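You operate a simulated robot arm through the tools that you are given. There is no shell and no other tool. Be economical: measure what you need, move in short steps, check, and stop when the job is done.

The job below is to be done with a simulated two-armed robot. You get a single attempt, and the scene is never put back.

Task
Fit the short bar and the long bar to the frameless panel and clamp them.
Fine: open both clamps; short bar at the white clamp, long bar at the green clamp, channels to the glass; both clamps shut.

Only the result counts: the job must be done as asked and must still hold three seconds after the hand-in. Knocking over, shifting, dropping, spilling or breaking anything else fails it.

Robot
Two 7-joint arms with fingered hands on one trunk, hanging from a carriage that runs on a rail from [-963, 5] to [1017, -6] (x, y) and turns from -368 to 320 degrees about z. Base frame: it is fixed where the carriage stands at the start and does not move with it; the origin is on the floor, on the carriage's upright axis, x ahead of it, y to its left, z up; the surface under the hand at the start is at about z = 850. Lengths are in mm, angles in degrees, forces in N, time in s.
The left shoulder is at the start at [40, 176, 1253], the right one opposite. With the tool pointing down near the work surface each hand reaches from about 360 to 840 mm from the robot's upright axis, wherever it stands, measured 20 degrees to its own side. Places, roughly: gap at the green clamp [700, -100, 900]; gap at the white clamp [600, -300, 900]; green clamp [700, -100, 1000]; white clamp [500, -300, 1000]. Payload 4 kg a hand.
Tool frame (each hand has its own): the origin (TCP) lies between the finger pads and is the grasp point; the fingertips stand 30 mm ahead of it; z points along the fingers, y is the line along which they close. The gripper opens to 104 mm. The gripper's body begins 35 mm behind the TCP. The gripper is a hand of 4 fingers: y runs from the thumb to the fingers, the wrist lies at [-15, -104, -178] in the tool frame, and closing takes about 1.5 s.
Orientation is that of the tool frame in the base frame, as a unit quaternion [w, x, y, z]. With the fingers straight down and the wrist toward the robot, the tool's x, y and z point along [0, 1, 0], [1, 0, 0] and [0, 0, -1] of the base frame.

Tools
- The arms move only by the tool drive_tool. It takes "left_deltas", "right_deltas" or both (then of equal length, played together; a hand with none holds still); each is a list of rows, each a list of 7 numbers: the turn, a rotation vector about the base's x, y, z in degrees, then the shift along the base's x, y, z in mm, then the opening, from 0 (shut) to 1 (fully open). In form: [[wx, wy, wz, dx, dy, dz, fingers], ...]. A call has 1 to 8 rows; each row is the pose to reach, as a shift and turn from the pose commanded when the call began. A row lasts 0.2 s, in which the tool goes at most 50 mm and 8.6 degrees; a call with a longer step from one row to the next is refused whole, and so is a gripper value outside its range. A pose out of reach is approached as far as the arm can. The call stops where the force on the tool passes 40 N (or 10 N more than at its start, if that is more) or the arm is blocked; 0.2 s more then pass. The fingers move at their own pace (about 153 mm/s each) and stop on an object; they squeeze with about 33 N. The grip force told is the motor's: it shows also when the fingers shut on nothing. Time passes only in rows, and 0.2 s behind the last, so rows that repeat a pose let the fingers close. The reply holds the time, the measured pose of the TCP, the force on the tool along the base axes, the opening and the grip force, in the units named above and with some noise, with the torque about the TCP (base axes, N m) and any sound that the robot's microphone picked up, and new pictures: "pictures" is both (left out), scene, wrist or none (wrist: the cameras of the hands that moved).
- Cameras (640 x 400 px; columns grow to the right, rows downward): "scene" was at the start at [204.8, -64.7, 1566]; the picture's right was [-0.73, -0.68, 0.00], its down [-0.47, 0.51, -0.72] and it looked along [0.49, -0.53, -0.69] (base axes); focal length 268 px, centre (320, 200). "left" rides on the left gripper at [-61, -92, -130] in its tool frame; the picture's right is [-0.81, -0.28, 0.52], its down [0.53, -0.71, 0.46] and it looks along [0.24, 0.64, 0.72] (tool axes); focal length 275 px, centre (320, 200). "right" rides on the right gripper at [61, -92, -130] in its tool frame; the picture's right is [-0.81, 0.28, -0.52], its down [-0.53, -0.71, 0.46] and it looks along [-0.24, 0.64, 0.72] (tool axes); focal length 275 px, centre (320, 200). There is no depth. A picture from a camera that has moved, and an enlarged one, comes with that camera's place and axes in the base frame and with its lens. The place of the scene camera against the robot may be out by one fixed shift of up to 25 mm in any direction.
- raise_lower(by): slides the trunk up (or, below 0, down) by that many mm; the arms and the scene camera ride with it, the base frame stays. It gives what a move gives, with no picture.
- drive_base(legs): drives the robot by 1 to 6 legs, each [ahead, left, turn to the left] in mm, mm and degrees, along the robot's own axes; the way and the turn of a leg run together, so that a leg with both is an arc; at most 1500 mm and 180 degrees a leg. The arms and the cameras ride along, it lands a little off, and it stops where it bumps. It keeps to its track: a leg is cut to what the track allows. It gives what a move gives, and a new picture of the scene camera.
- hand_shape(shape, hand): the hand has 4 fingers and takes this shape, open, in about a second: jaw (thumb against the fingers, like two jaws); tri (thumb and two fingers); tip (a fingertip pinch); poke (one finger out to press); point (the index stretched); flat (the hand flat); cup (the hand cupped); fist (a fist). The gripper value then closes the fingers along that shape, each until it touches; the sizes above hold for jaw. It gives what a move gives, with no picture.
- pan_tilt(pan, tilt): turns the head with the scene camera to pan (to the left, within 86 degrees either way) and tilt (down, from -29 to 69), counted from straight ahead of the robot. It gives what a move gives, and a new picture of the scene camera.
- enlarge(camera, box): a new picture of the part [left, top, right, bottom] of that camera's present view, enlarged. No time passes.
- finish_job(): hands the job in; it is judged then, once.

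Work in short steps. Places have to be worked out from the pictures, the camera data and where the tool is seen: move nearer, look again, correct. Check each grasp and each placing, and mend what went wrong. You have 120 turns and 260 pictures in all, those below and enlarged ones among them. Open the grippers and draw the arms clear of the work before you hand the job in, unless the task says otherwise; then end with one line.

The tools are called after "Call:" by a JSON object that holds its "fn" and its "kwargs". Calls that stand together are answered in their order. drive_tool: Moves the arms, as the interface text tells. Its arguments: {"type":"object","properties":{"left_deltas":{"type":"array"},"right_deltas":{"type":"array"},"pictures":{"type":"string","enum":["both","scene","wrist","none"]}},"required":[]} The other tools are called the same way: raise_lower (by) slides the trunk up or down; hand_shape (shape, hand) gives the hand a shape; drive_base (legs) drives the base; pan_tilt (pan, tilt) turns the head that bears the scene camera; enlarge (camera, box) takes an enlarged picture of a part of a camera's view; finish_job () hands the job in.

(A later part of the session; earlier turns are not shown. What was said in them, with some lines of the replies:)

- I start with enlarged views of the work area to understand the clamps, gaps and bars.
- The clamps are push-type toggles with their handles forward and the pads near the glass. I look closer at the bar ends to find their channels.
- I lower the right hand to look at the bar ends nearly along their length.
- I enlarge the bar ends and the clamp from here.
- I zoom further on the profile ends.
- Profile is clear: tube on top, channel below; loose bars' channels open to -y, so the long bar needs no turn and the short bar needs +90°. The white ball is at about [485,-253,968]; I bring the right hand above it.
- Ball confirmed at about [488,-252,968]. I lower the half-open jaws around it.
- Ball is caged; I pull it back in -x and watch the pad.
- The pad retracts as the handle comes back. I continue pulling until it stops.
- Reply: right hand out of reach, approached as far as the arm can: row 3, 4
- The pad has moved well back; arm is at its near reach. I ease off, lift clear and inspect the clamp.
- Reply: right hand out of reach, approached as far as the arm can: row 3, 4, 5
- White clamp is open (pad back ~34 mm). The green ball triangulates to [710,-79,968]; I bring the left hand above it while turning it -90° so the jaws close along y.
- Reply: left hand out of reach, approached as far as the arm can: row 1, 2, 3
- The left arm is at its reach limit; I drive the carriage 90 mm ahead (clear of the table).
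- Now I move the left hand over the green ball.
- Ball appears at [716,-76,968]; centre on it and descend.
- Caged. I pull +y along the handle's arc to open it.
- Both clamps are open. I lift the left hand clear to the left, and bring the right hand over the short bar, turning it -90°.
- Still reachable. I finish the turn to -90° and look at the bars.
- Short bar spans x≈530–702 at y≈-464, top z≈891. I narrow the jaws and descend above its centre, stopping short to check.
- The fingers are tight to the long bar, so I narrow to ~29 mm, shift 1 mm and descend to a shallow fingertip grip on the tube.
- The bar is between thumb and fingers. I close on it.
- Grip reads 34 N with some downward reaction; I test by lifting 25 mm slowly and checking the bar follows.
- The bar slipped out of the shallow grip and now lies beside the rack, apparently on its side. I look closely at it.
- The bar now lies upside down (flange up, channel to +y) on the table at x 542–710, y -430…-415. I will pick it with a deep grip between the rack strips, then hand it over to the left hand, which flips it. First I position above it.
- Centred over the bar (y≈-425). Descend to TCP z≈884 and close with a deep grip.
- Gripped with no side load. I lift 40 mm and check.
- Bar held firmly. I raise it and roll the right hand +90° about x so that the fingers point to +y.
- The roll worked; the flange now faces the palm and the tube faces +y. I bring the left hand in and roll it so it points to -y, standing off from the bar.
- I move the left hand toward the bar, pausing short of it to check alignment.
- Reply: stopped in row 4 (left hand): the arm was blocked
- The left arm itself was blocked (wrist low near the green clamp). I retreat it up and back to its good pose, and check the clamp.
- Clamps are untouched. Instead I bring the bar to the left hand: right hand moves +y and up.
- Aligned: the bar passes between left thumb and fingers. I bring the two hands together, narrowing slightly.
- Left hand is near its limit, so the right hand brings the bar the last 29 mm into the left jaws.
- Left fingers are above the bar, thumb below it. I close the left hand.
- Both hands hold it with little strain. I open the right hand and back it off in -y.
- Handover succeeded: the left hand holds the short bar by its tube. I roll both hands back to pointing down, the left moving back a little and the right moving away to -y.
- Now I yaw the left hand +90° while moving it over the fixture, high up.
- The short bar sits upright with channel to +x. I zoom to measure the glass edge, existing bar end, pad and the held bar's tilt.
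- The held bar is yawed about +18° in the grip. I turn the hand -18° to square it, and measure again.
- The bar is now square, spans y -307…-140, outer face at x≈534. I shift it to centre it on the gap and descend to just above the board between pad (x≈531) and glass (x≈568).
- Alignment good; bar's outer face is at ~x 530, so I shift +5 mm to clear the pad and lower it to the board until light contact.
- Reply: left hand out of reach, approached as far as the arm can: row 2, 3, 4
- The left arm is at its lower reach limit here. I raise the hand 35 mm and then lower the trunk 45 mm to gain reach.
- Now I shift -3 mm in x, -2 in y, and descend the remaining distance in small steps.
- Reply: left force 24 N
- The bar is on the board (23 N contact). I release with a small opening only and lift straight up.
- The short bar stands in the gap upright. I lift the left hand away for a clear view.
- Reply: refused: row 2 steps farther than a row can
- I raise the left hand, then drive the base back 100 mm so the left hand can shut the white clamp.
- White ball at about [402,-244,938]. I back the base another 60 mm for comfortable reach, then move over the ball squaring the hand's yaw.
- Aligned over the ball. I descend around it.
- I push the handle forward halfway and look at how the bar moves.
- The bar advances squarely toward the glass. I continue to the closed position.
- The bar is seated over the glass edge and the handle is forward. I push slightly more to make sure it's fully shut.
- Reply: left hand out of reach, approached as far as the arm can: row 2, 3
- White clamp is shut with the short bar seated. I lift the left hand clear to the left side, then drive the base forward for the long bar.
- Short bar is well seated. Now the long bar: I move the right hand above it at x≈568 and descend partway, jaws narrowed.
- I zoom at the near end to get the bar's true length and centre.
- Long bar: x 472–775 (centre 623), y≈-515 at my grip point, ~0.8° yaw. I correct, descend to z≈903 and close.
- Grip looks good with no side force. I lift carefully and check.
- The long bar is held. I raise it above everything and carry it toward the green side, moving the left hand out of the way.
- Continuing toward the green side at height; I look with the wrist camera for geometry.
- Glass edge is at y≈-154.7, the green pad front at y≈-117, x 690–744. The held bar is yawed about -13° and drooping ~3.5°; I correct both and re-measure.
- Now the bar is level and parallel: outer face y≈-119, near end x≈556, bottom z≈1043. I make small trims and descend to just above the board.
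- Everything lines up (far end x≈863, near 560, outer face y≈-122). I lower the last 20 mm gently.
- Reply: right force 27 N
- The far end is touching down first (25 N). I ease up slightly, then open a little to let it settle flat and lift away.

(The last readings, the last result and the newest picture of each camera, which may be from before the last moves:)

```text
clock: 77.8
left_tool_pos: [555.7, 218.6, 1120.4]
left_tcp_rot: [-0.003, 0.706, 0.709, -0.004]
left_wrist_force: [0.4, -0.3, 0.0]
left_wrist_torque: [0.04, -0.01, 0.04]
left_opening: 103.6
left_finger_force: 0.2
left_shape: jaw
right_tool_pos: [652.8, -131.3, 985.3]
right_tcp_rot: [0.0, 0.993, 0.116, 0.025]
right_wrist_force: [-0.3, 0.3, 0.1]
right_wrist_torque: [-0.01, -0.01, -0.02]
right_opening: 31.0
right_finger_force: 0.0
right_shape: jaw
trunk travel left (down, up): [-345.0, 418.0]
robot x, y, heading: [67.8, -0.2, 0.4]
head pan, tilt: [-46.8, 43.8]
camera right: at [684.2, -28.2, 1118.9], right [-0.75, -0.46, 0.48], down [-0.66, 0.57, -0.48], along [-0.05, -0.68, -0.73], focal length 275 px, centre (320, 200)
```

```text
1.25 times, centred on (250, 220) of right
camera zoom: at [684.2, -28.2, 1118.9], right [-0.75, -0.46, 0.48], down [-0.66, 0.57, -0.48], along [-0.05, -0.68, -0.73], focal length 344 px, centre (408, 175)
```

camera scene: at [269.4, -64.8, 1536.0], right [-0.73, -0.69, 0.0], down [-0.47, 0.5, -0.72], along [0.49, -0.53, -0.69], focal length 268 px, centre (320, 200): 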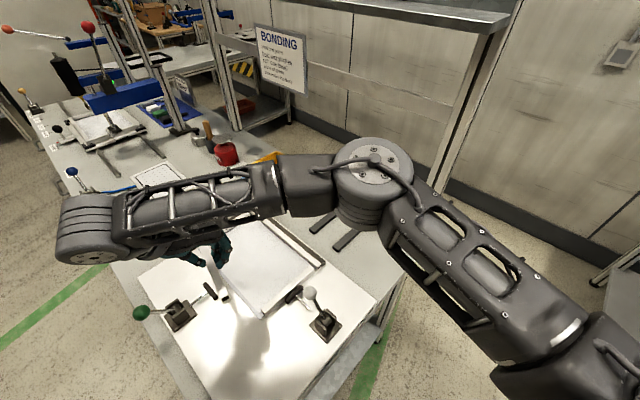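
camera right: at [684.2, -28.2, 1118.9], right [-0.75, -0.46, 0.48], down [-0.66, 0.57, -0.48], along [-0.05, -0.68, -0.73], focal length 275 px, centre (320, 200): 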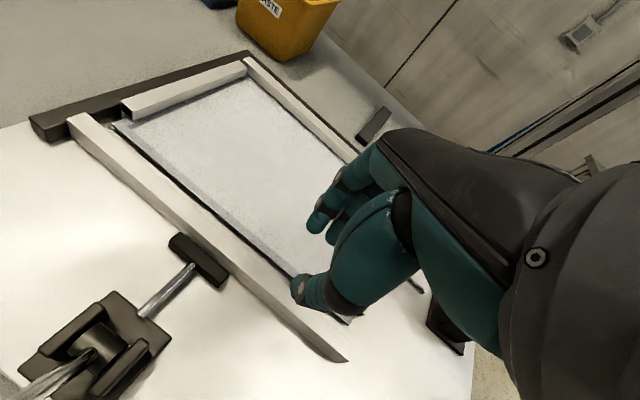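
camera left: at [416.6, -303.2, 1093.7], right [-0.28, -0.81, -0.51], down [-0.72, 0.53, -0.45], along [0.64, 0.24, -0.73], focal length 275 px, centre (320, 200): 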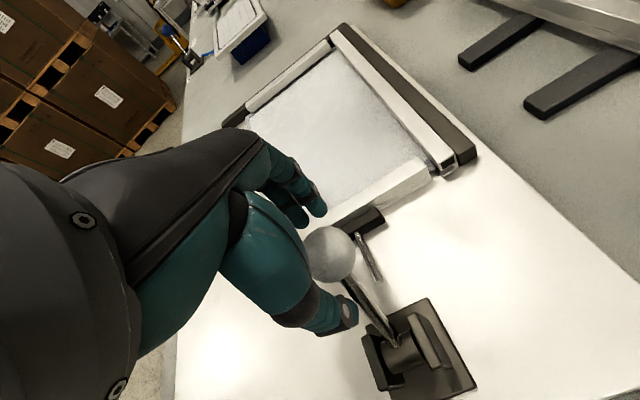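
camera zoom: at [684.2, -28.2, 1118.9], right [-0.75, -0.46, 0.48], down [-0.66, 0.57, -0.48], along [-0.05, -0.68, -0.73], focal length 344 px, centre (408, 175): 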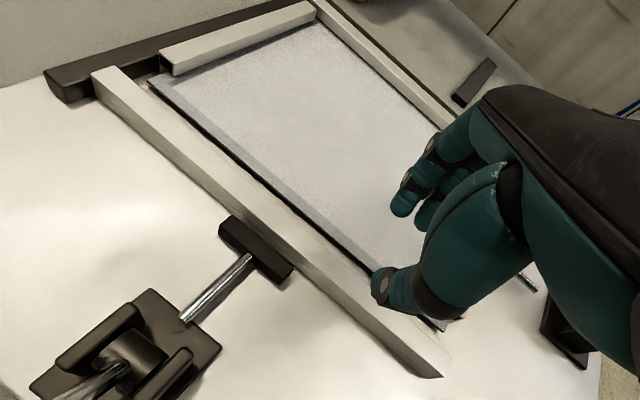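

The long bar stands upright, parallel in the gap. I withdraw the right hand to the right and start turning the left hand for the green clamp.

Call:
{"fn": "drive_tool", "kwargs": {"right_deltas": [[0, 0, 0, 0, 0, 45, 0.5], [0, 0, 0, 0, 0, 90, 0.8], [0, 0, 0, 0, -10, 130, 1], [0, 0, 0, -10, -50, 150, 1], [0, 0, 0, -20, -95, 150, 1], [0, 0, 0, -30, -140, 150, 1], [0, 0, 0, -40, -185, 150, 1], [0, 0, 0, -50, -230, 150, 1]], "left_deltas": [[0, 0, -8, 0, 0, 0, 1], [0, 0, -16, 0, 0, 0, 1], [0, 0, -24, 0, 0, 0, 1], [0, 0, -32, 0, 0, 0, 1], [0, 0, -40, 10, -10, 0, 1], [0, 0, -48, 20, -30, 0, 0.8], [0, 0, -56, 30, -60, 0, 0.6], [0, 0, -64, 45, -90, 0, 0.6]], "pictures": "none"}}

Call:
{"fn": "drive_base", "kwargs": {"legs": [[40, 0, 0]]}}

Call:
{"fn": "drive_tool", "kwargs": {"left_deltas": [[0, 0, -8, 20, -20, 0, 0.6], [0, 0, -16, 40, -45, 0, 0.6], [0, 0, -24, 60, -70, -10, 0.6], [0, 0, -26, 72, -100, -30, 0.6], [0, 0, -26, 72, -100, -40, 0.6]], "pictures": "both"}}

Call:
{"fn": "enlarge", "kwargs": {"camera": "scene", "box": [100, 200, 400, 390]}}

```text
clock: 79.5
left_tool_pos: [597.9, 124.2, 1120.1]
left_tcp_rot: [-0.004, 0.975, 0.224, -0.003]
left_wrist_force: [-0.7, -0.5, -0.3]
left_wrist_torque: [0.01, 0.01, -0.01]
left_opening: 62.9
left_finger_force: 0.1
left_shape: jaw
right_tool_pos: [601.2, -360.7, 1136.9]
right_tcp_rot: [0.0, 0.993, 0.117, 0.025]
right_wrist_force: [0.6, 0.3, 0.8]
right_wrist_torque: [0.02, 0.01, 0.01]
right_opening: 103.8
right_finger_force: 0.0
right_shape: jaw
trunk travel left (down, up): [-345.0, 418.0]
robot x, y, heading: [64.2, -4.1, 0.2]
head pan, tilt: [-46.8, 43.8]
```

```text
clock: 80.4
left_tool_pos: [638.5, 125.5, 1120.3]
left_tcp_rot: [-0.006, 0.974, 0.226, -0.002]
left_wrist_force: [0.2, 0.3, -0.1]
left_wrist_torque: [0.01, 0.0, 0.01]
left_opening: 63.0
left_finger_force: 0.1
left_shape: jaw
right_tool_pos: [641.5, -359.8, 1136.7]
right_tcp_rot: [0.0, 0.993, 0.118, 0.025]
right_wrist_force: [0.3, -0.5, 0.2]
right_wrist_torque: [-0.01, 0.0, 0.01]
right_opening: 103.8
right_finger_force: 0.0
right_shape: jaw
trunk travel left (down, up): [-345.0, 418.0]
robot x, y, heading: [105.2, -1.2, 0.1]
head pan, tilt: [-46.8, 43.8]
camera scene: at [309.3, -64.8, 1536.2], right [-0.73, -0.69, 0.0], down [-0.47, 0.5, -0.72], along [0.5, -0.53, -0.69], focal length 268 px, centre (320, 200)
```

scene: 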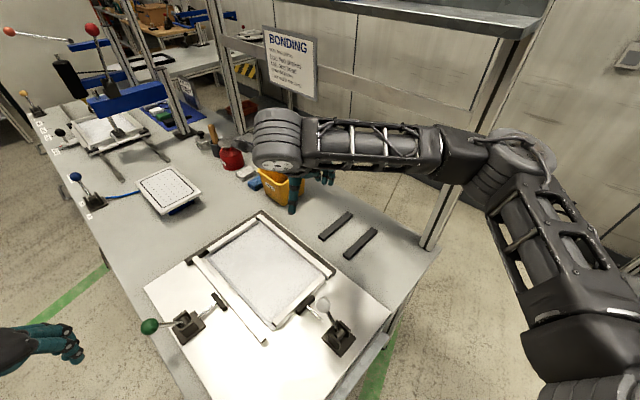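

```text
clock: 81.6
left_tool_pos: [708.1, 25.4, 1081.5]
left_tcp_rot: [-0.006, 1.0, 0.001, -0.001]
left_wrist_force: [0.3, 0.8, -0.9]
left_wrist_torque: [-0.01, -0.02, 0.02]
left_opening: 62.8
left_finger_force: 0.2
left_shape: jaw
right_tool_pos: [641.6, -361.1, 1136.2]
right_tcp_rot: [-0.001, 0.993, 0.116, 0.024]
right_wrist_force: [0.3, -0.3, -0.1]
right_wrist_torque: [-0.02, -0.01, -0.02]
right_opening: 103.9
right_finger_force: 0.1
right_shape: jaw
trunk travel left (down, up): [-345.0, 418.0]
robot x, y, heading: [101.7, -2.5, 0.2]
head pan, tilt: [-46.8, 43.8]
camera scene: at [308.4, -64.7, 1536.0], right [-0.73, -0.69, 0.0], down [-0.47, 0.5, -0.72], along [0.49, -0.53, -0.69], focal length 268 px, centre (320, 200)
camera left: at [647.8, 116.0, 1213.4], right [-0.81, 0.28, -0.51], down [0.53, 0.72, -0.45], along [0.24, -0.64, -0.73], focal length 275 px, centre (320, 200)
```

scene: 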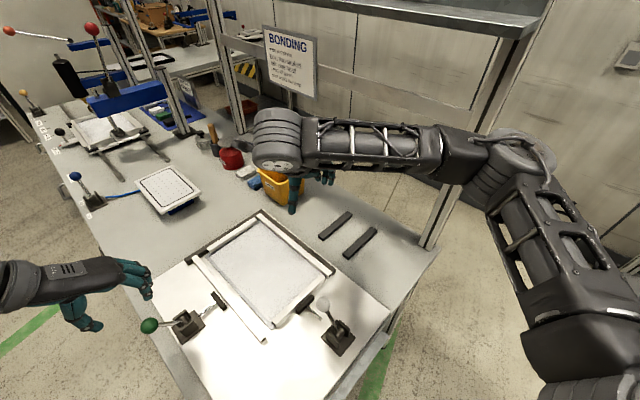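
left: 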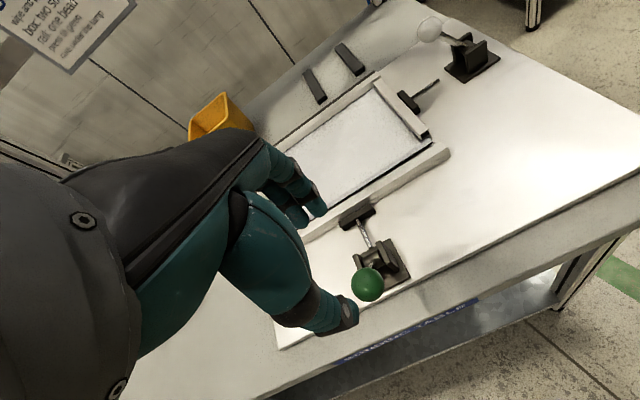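

```text
2.11 times, centred on (250, 295) of scene
camera zoom: at [308.4, -64.7, 1536.0], right [-0.73, -0.69, 0.0], down [-0.47, 0.5, -0.72], along [0.49, -0.53, -0.69], focal length 564 px, centre (467, 0)
```

zoom: 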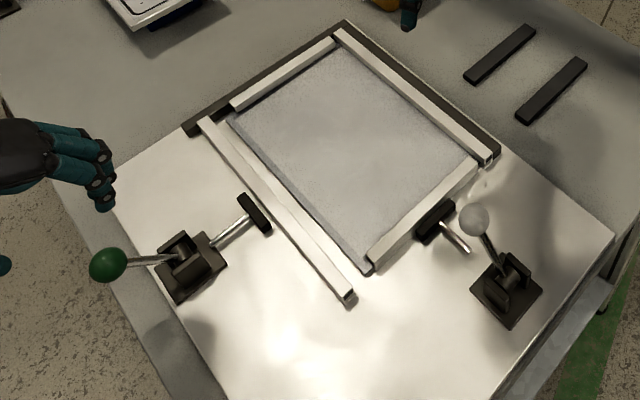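

I check the new bar's end position relative to the short bar and existing bar before clamping.

Call:
{"fn": "enlarge", "kwargs": {"camera": "left", "box": [380, 90, 460, 170]}}

Call:
{"fn": "enlarge", "kwargs": {"camera": "left", "box": [300, 180, 440, 320]}}

```text
5.00 times, centred on (420, 130) of left
camera zoom: at [647.8, 116.0, 1213.4], right [-0.81, 0.28, -0.51], down [0.53, 0.72, -0.45], along [0.24, -0.64, -0.73], focal length 1376 px, centre (-180, 550)
```

zoom: 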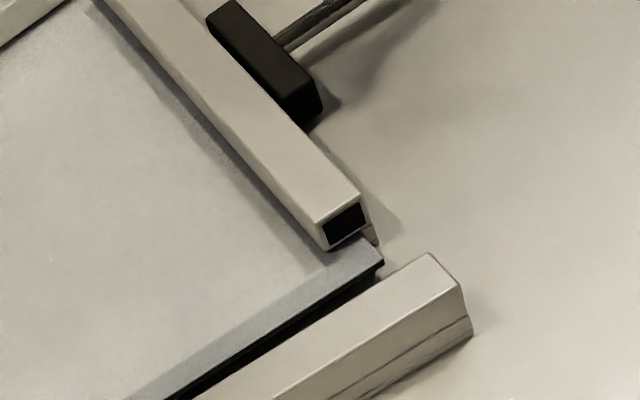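

```text
2.86 times, centred on (370, 250) of left
camera zoom: at [647.8, 116.0, 1213.4], right [-0.81, 0.28, -0.51], down [0.53, 0.72, -0.45], along [0.24, -0.64, -0.73], focal length 786 px, centre (177, 57)
```

zoom: 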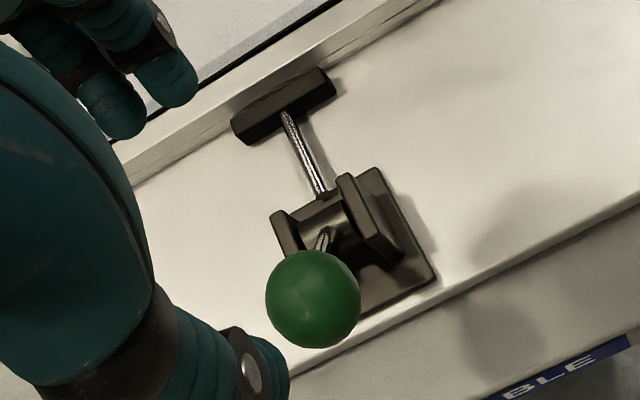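

Position is good (end x≈558.4 vs short's face 560.8). Green ball is at about [721,10,942]; I lower the left hand around it.

Call:
{"fn": "drive_tool", "kwargs": {"left_deltas": [[0, 0, 0, 6, -7, -30, 0.6], [0, 0, 0, 12, -13, -70, 0.6], [0, 0, 0, 12, -13, -105, 0.6], [0, 0, 0, 12, -13, -132, 0.6]], "pictures": "wrist"}}

```text
clock: 82.6
left_tool_pos: [719.9, 10.3, 948.9]
left_tcp_rot: [-0.006, 1.0, 0.001, -0.002]
left_wrist_force: [-0.7, -0.7, 0.8]
left_wrist_torque: [-0.02, 0.01, -0.02]
left_opening: 62.7
left_finger_force: 0.0
left_shape: jaw
right_tool_pos: [639.7, -360.7, 1136.5]
right_tcp_rot: [-0.001, 0.993, 0.118, 0.024]
right_wrist_force: [0.8, 0.6, 0.2]
right_wrist_torque: [-0.01, 0.0, 0.0]
right_opening: 103.9
right_finger_force: 0.0
right_shape: jaw
trunk travel left (down, up): [-345.0, 418.0]
robot x, y, heading: [101.9, -1.5, 0.1]
head pan, tilt: [-46.8, 43.8]
camera left: at [659.5, 101.4, 1081.5], right [-0.81, 0.28, -0.51], down [0.53, 0.72, -0.45], along [0.24, -0.64, -0.73], focal length 275 px, centre (320, 200)
```

left: 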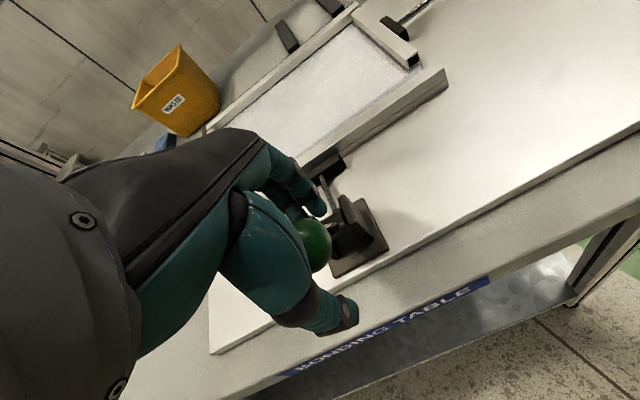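

The ball is caged. I push it forward (-y) about halfway and check the bar's motion.

Call:
{"fn": "drive_tool", "kwargs": {"left_deltas": [[0, 0, 0, 0, -12, 5, 0.6], [0, 0, 0, 0, -24, 12, 0.6], [0, 0, 0, 0, -36, 18, 0.6], [0, 0, 0, 0, -48, 20, 0.6], [0, 0, 0, 0, -58, 21, 0.6]], "pictures": "wrist"}}

Call:
{"fn": "enlarge", "kwargs": {"camera": "left", "box": [230, 20, 470, 240]}}

Call:
{"fn": "enlarge", "kwargs": {"camera": "scene", "box": [160, 200, 350, 370]}}

```text
clock: 83.8
left_tool_pos: [720.9, -47.6, 968.9]
left_tcp_rot: [-0.006, 1.0, 0.001, -0.002]
left_wrist_force: [0.1, 1.2, 0.7]
left_wrist_torque: [0.02, 0.01, -0.05]
left_opening: 62.9
left_finger_force: 0.0
left_shape: jaw
right_tool_pos: [640.7, -361.3, 1136.0]
right_tcp_rot: [0.0, 0.993, 0.117, 0.024]
right_wrist_force: [-0.5, 0.6, -0.1]
right_wrist_torque: [0.0, -0.01, 0.01]
right_opening: 103.8
right_finger_force: 0.1
right_shape: jaw
trunk travel left (down, up): [-345.0, 418.0]
robot x, y, heading: [103.9, -0.1, 0.1]
head pan, tilt: [-46.8, 43.8]
camera left: at [660.4, 43.8, 1101.8], right [-0.81, 0.28, -0.51], down [0.53, 0.72, -0.45], along [0.24, -0.64, -0.73], focal length 275 px, centre (320, 200)
```

left: 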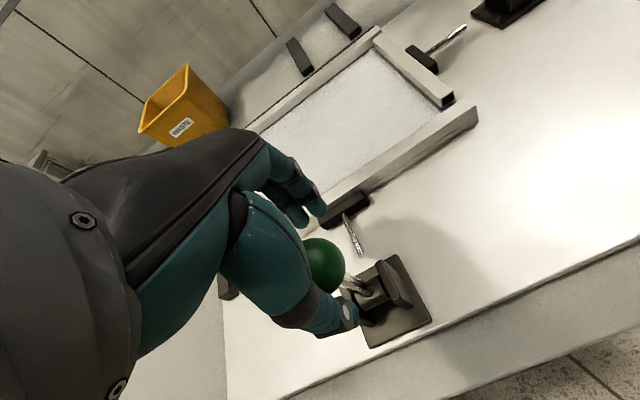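

```text
1.82 times, centred on (350, 130) of left
camera zoom: at [660.4, 43.8, 1101.8], right [-0.81, 0.28, -0.51], down [0.53, 0.72, -0.45], along [0.24, -0.64, -0.73], focal length 500 px, centre (266, 327)
```

zoom: 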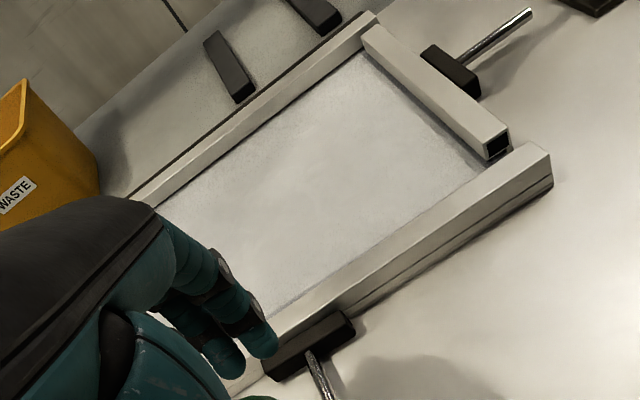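

```text
2.35 times, centred on (255, 285) of scene
camera zoom: at [308.6, -65.0, 1536.0], right [-0.73, -0.69, 0.0], down [-0.47, 0.5, -0.72], along [0.49, -0.53, -0.69], focal length 631 px, centre (473, 0)
```

zoom: 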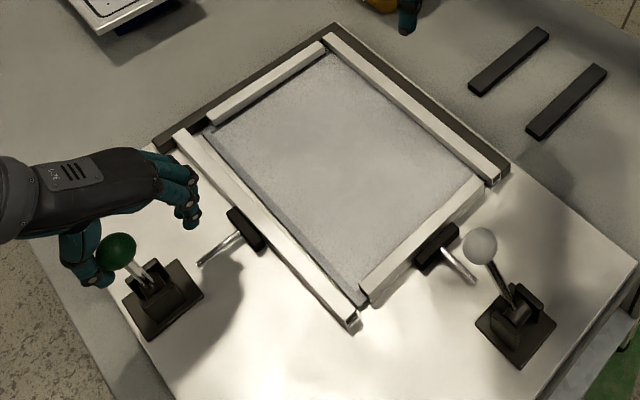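

The long bar is sliding onto the glass in parallel. I finish the closing stroke.

Call:
{"fn": "drive_tool", "kwargs": {"left_deltas": [[0, 0, 0, 0, -10, 1, 0.6], [0, 0, 0, 0, -20, 0, 0.6], [0, 0, 0, 0, -30, -3, 0.6], [0, 0, 0, 0, -40, -6, 0.6], [0, 0, 0, 0, -46, -8, 0.6], [0, 0, 0, 0, -50, -9, 0.6]], "pictures": "wrist"}}

Call:
{"fn": "enlarge", "kwargs": {"camera": "left", "box": [230, 20, 490, 260]}}

Call:
{"fn": "enlarge", "kwargs": {"camera": "scene", "box": [160, 200, 350, 370]}}

```text
clock: 85.2
left_tool_pos: [720.1, -93.7, 960.2]
left_tcp_rot: [-0.006, 1.0, 0.002, -0.001]
left_wrist_force: [0.4, 3.6, 3.1]
left_wrist_torque: [0.21, 0.0, -0.02]
left_opening: 65.3
left_finger_force: 0.0
left_shape: jaw
right_tool_pos: [641.3, -360.1, 1135.8]
right_tcp_rot: [0.0, 0.993, 0.117, 0.024]
right_wrist_force: [0.1, -0.3, -0.4]
right_wrist_torque: [0.0, -0.01, -0.05]
right_opening: 103.8
right_finger_force: 0.1
right_shape: jaw
trunk travel left (down, up): [-345.0, 418.0]
robot x, y, heading: [107.8, 0.2, 0.1]
head pan, tilt: [-46.8, 43.8]
camera left: at [660.4, -3.6, 1093.0], right [-0.81, 0.28, -0.51], down [0.53, 0.72, -0.45], along [0.24, -0.63, -0.73], focal length 275 px, centre (320, 200)
```

left: 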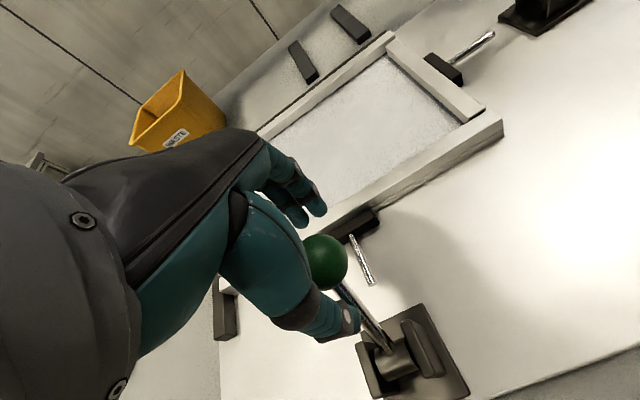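

```text
1.67 times, centred on (360, 140) of left
camera zoom: at [660.4, -3.6, 1093.0], right [-0.81, 0.28, -0.51], down [0.53, 0.72, -0.45], along [0.24, -0.63, -0.73], focal length 459 px, centre (253, 300)
```

zoom: 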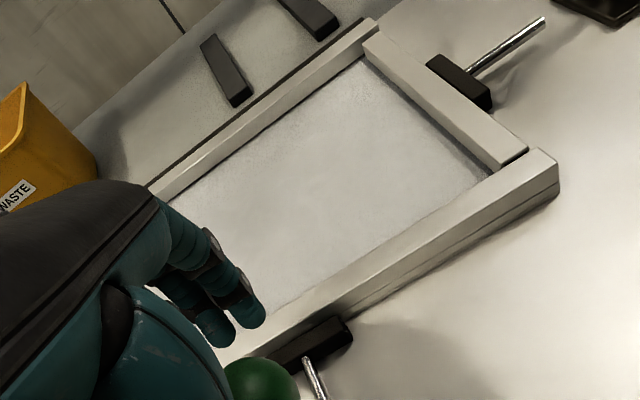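

```text
2.35 times, centred on (255, 285) of scene
camera zoom: at [308.7, -64.5, 1536.1], right [-0.73, -0.69, 0.0], down [-0.47, 0.5, -0.72], along [0.49, -0.52, -0.69], focal length 631 px, centre (473, 0)
```

zoom: 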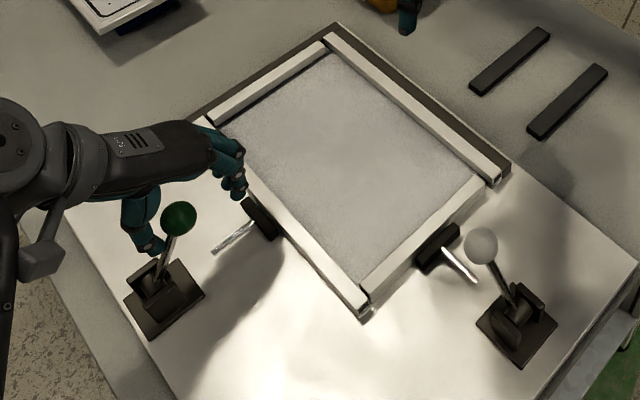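

The frame is closed. I push a few mm more to be sure the green handle is over its stop.

Call:
{"fn": "drive_tool", "kwargs": {"left_deltas": [[0, 0, 0, 0, -4, -2, 0.6], [0, 0, 0, 0, -8, -4, 0.6], [0, 0, 0, 0, -12, -6, 0.6]], "pictures": "wrist"}}

```text
clock: 86.0
left_tool_pos: [721.5, -104.0, 953.4]
left_tcp_rot: [-0.007, 1.0, 0.001, 0.0]
left_wrist_force: [4.0, 8.8, 4.3]
left_wrist_torque: [0.14, -0.1, -0.19]
left_opening: 67.6
left_finger_force: 0.0
left_shape: jaw
right_tool_pos: [641.1, -357.7, 1136.5]
right_tcp_rot: [0.0, 0.993, 0.116, 0.025]
right_wrist_force: [-0.6, -0.3, -0.4]
right_wrist_torque: [0.0, 0.01, 0.01]
right_opening: 104.0
right_finger_force: 0.1
right_shape: jaw
trunk travel left (down, up): [-345.0, 418.0]
robot x, y, heading: [104.6, -2.5, 0.1]
head pan, tilt: [-46.8, 43.8]
camera left: at [662.0, -14.5, 1086.2], right [-0.81, 0.28, -0.51], down [0.53, 0.72, -0.45], along [0.24, -0.63, -0.73], focal length 275 px, centre (320, 200)
```

left: 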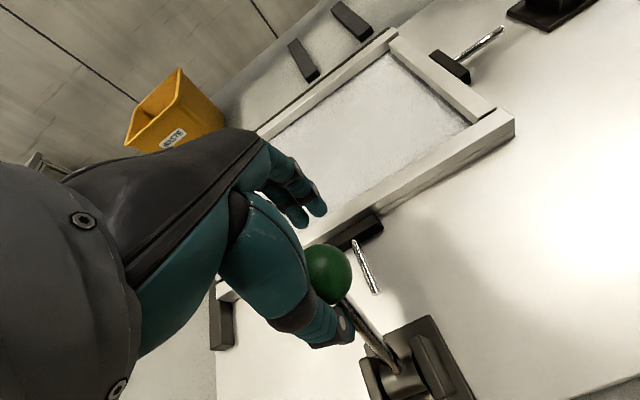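

The handle is firmly at its stop. I ease off, lift the left hand straight up and withdraw.

Call:
{"fn": "drive_tool", "kwargs": {"left_deltas": [[0, 0, 0, 0, 12, 6, 0.8], [0, 0, 0, 0, 16, 20, 1], [0, 0, 0, 0, 16, 60, 1], [0, 0, 0, 0, 16, 105, 1], [0, 0, 0, 0, 40, 145, 1], [0, 0, 0, -10, 85, 155, 1], [0, 0, 0, -20, 130, 160, 1], [0, 0, 0, -30, 175, 160, 1]], "pictures": "both"}}

Call:
{"fn": "enlarge", "kwargs": {"camera": "scene", "box": [160, 200, 350, 370]}}

Call:
{"fn": "enlarge", "kwargs": {"camera": "left", "box": [260, 50, 520, 280]}}

```text
clock: 87.8
left_tool_pos: [687.7, 68.2, 1116.4]
left_tcp_rot: [-0.006, 1.0, 0.002, -0.002]
left_wrist_force: [0.0, 1.0, 0.5]
left_wrist_torque: [0.01, 0.01, 0.01]
left_opening: 103.8
left_finger_force: 0.1
left_shape: jaw
right_tool_pos: [640.4, -359.5, 1135.7]
right_tcp_rot: [-0.001, 0.993, 0.117, 0.025]
right_wrist_force: [0.0, -0.7, -0.1]
right_wrist_torque: [0.03, -0.04, -0.01]
right_opening: 104.0
right_finger_force: 0.1
right_shape: jaw
trunk travel left (down, up): [-345.0, 418.0]
robot x, y, heading: [102.1, -4.9, 0.4]
head pan, tilt: [-46.8, 43.8]
camera scene: at [308.3, -64.4, 1535.9], right [-0.73, -0.69, 0.0], down [-0.47, 0.5, -0.72], along [0.49, -0.52, -0.69], focal length 268 px, centre (320, 200)
camera left: at [627.8, 158.3, 1248.0], right [-0.81, 0.28, -0.51], down [0.53, 0.72, -0.45], along [0.24, -0.63, -0.73], focal length 275 px, centre (320, 200)
```

scene: 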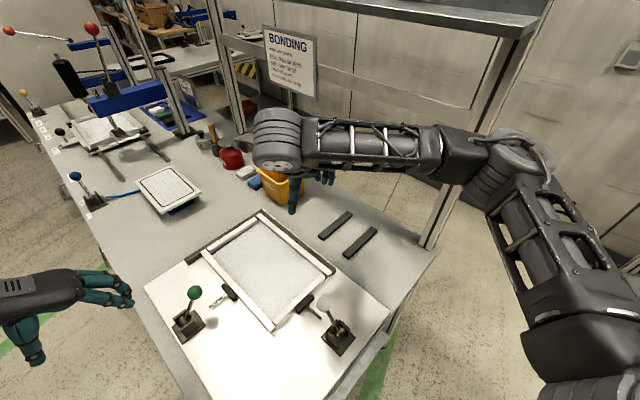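
left: 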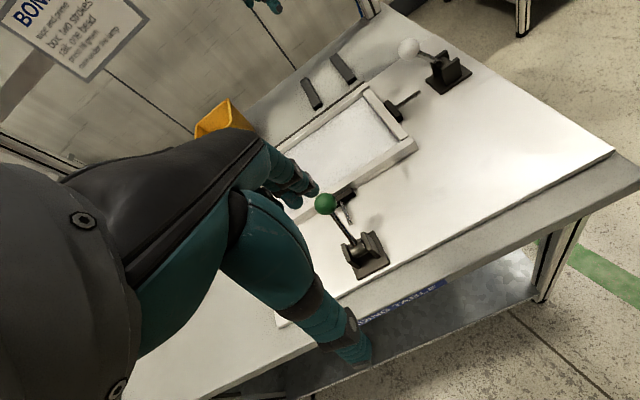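

```text
2.35 times, centred on (255, 285) of scene
camera zoom: at [308.3, -64.4, 1535.9], right [-0.73, -0.69, 0.0], down [-0.47, 0.5, -0.72], along [0.49, -0.52, -0.69], focal length 631 px, centre (473, 0)
```

zoom: 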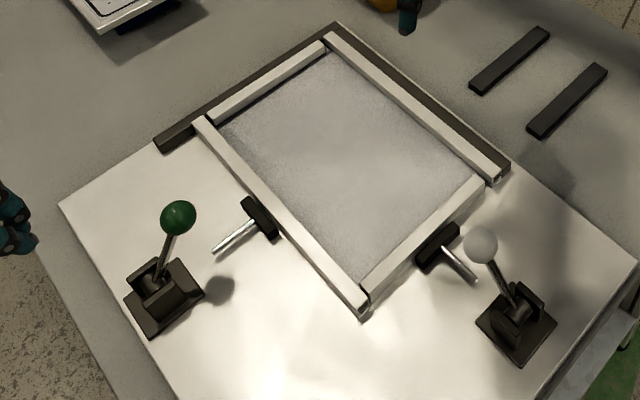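

```text
1.74 times, centred on (390, 165) of left
camera zoom: at [627.8, 158.3, 1248.0], right [-0.81, 0.28, -0.51], down [0.53, 0.72, -0.45], along [0.24, -0.63, -0.73], focal length 479 px, centre (198, 261)
```

zoom: 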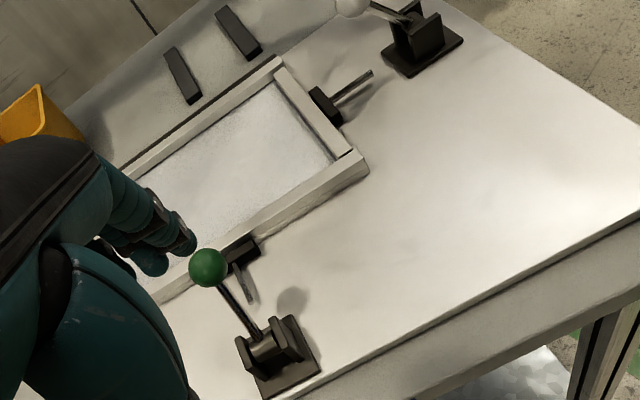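

Both clamps are shut and the frame looks complete. One last close check of the corner and both bars' seating.

Call:
{"fn": "enlarge", "kwargs": {"camera": "left", "box": [370, 80, 430, 180]}}

Call:
{"fn": "enlarge", "kwargs": {"camera": "scene", "box": [240, 280, 310, 340]}}

```text
4.00 times, centred on (400, 130) of left
camera zoom: at [627.8, 158.3, 1248.0], right [-0.81, 0.28, -0.51], down [0.53, 0.72, -0.45], along [0.24, -0.63, -0.73], focal length 1101 px, centre (0, 480)
```

zoom: 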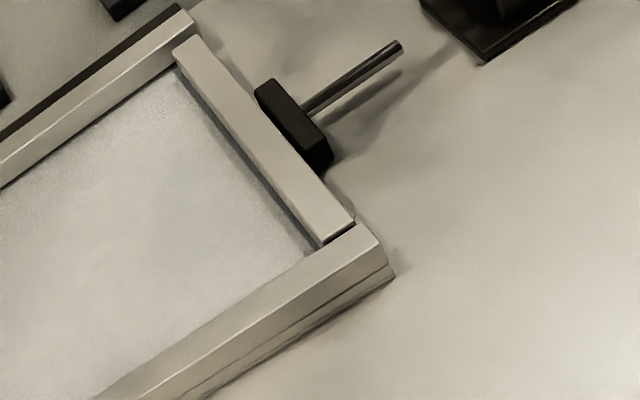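

```text
6.67 times, centred on (275, 310) of scene
camera zoom: at [308.3, -64.4, 1535.9], right [-0.73, -0.69, 0.0], down [-0.47, 0.5, -0.72], along [0.49, -0.52, -0.69], focal length 1787 px, centre (620, -533)
```

zoom: 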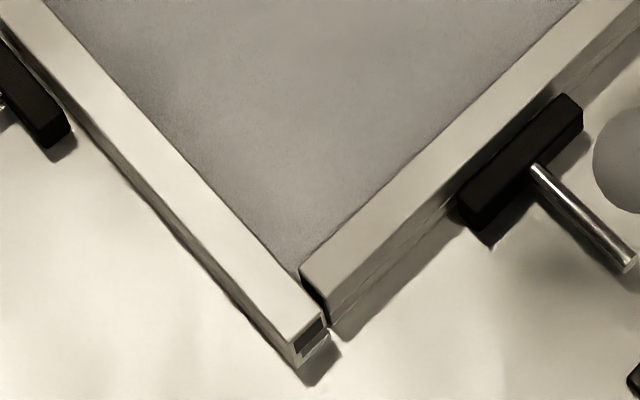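

Both bars are fully seated and flush. I move the right arm clear of the work and hand in.

Call:
{"fn": "drive_tool", "kwargs": {"right_deltas": [[0, 0, 0, -10, -30, 20, 1], [0, 0, 0, -20, -65, 40, 1], [0, 0, 0, -30, -100, 60, 1], [0, 0, 0, -40, -140, 70, 1]], "left_deltas": [[0, 0, 0, -10, 30, 10, 1], [0, 0, 0, -20, 60, 20, 1], [0, 0, 0, -30, 90, 20, 1], [0, 0, 0, -30, 120, 20, 1]], "pictures": "scene"}}

```text
clock: 88.8
left_tool_pos: [663.2, 187.2, 1132.3]
left_tcp_rot: [-0.006, 1.0, 0.001, -0.002]
left_wrist_force: [0.2, 0.6, -0.3]
left_wrist_torque: [-0.01, -0.04, -0.02]
left_opening: 103.4
left_finger_force: 0.1
left_shape: jaw
right_tool_pos: [599.4, -498.8, 1205.4]
right_tcp_rot: [0.0, 0.993, 0.116, 0.024]
right_wrist_force: [-0.5, -0.4, -0.1]
right_wrist_torque: [0.01, 0.01, -0.01]
right_opening: 103.9
right_finger_force: 0.0
right_shape: jaw
trunk travel left (down, up): [-345.0, 418.0]
robot x, y, heading: [101.5, 0.9, 0.1]
head pan, tilt: [-46.8, 43.8]
camera scene: at [308.4, -64.8, 1535.9], right [-0.73, -0.69, 0.0], down [-0.47, 0.5, -0.72], along [0.49, -0.53, -0.69], focal length 268 px, centre (320, 200)
```

scene: 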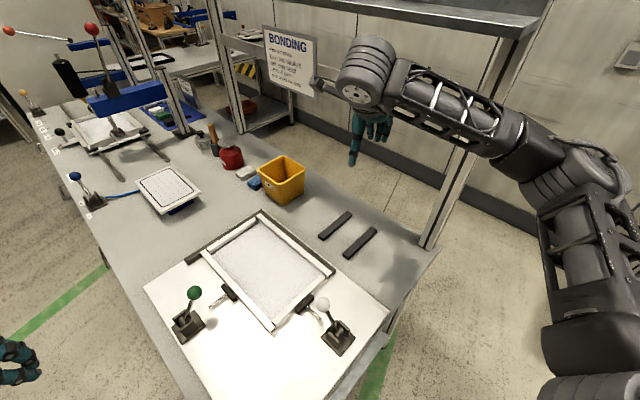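

Both hands are open and clear, the bars are seated and both clamps are shut; I hand in.

Call:
{"fn": "finish_job", "kwargs": {}}

```text
The job is handed in.
```

I fitted the short bar at the white clamp and the long bar at the green clamp, with both channels on the glass. Both clamps are shut, and the job is handed in; my first grip on the short bar slipped, so I picked it up again and turned it the right way up before fitting it.
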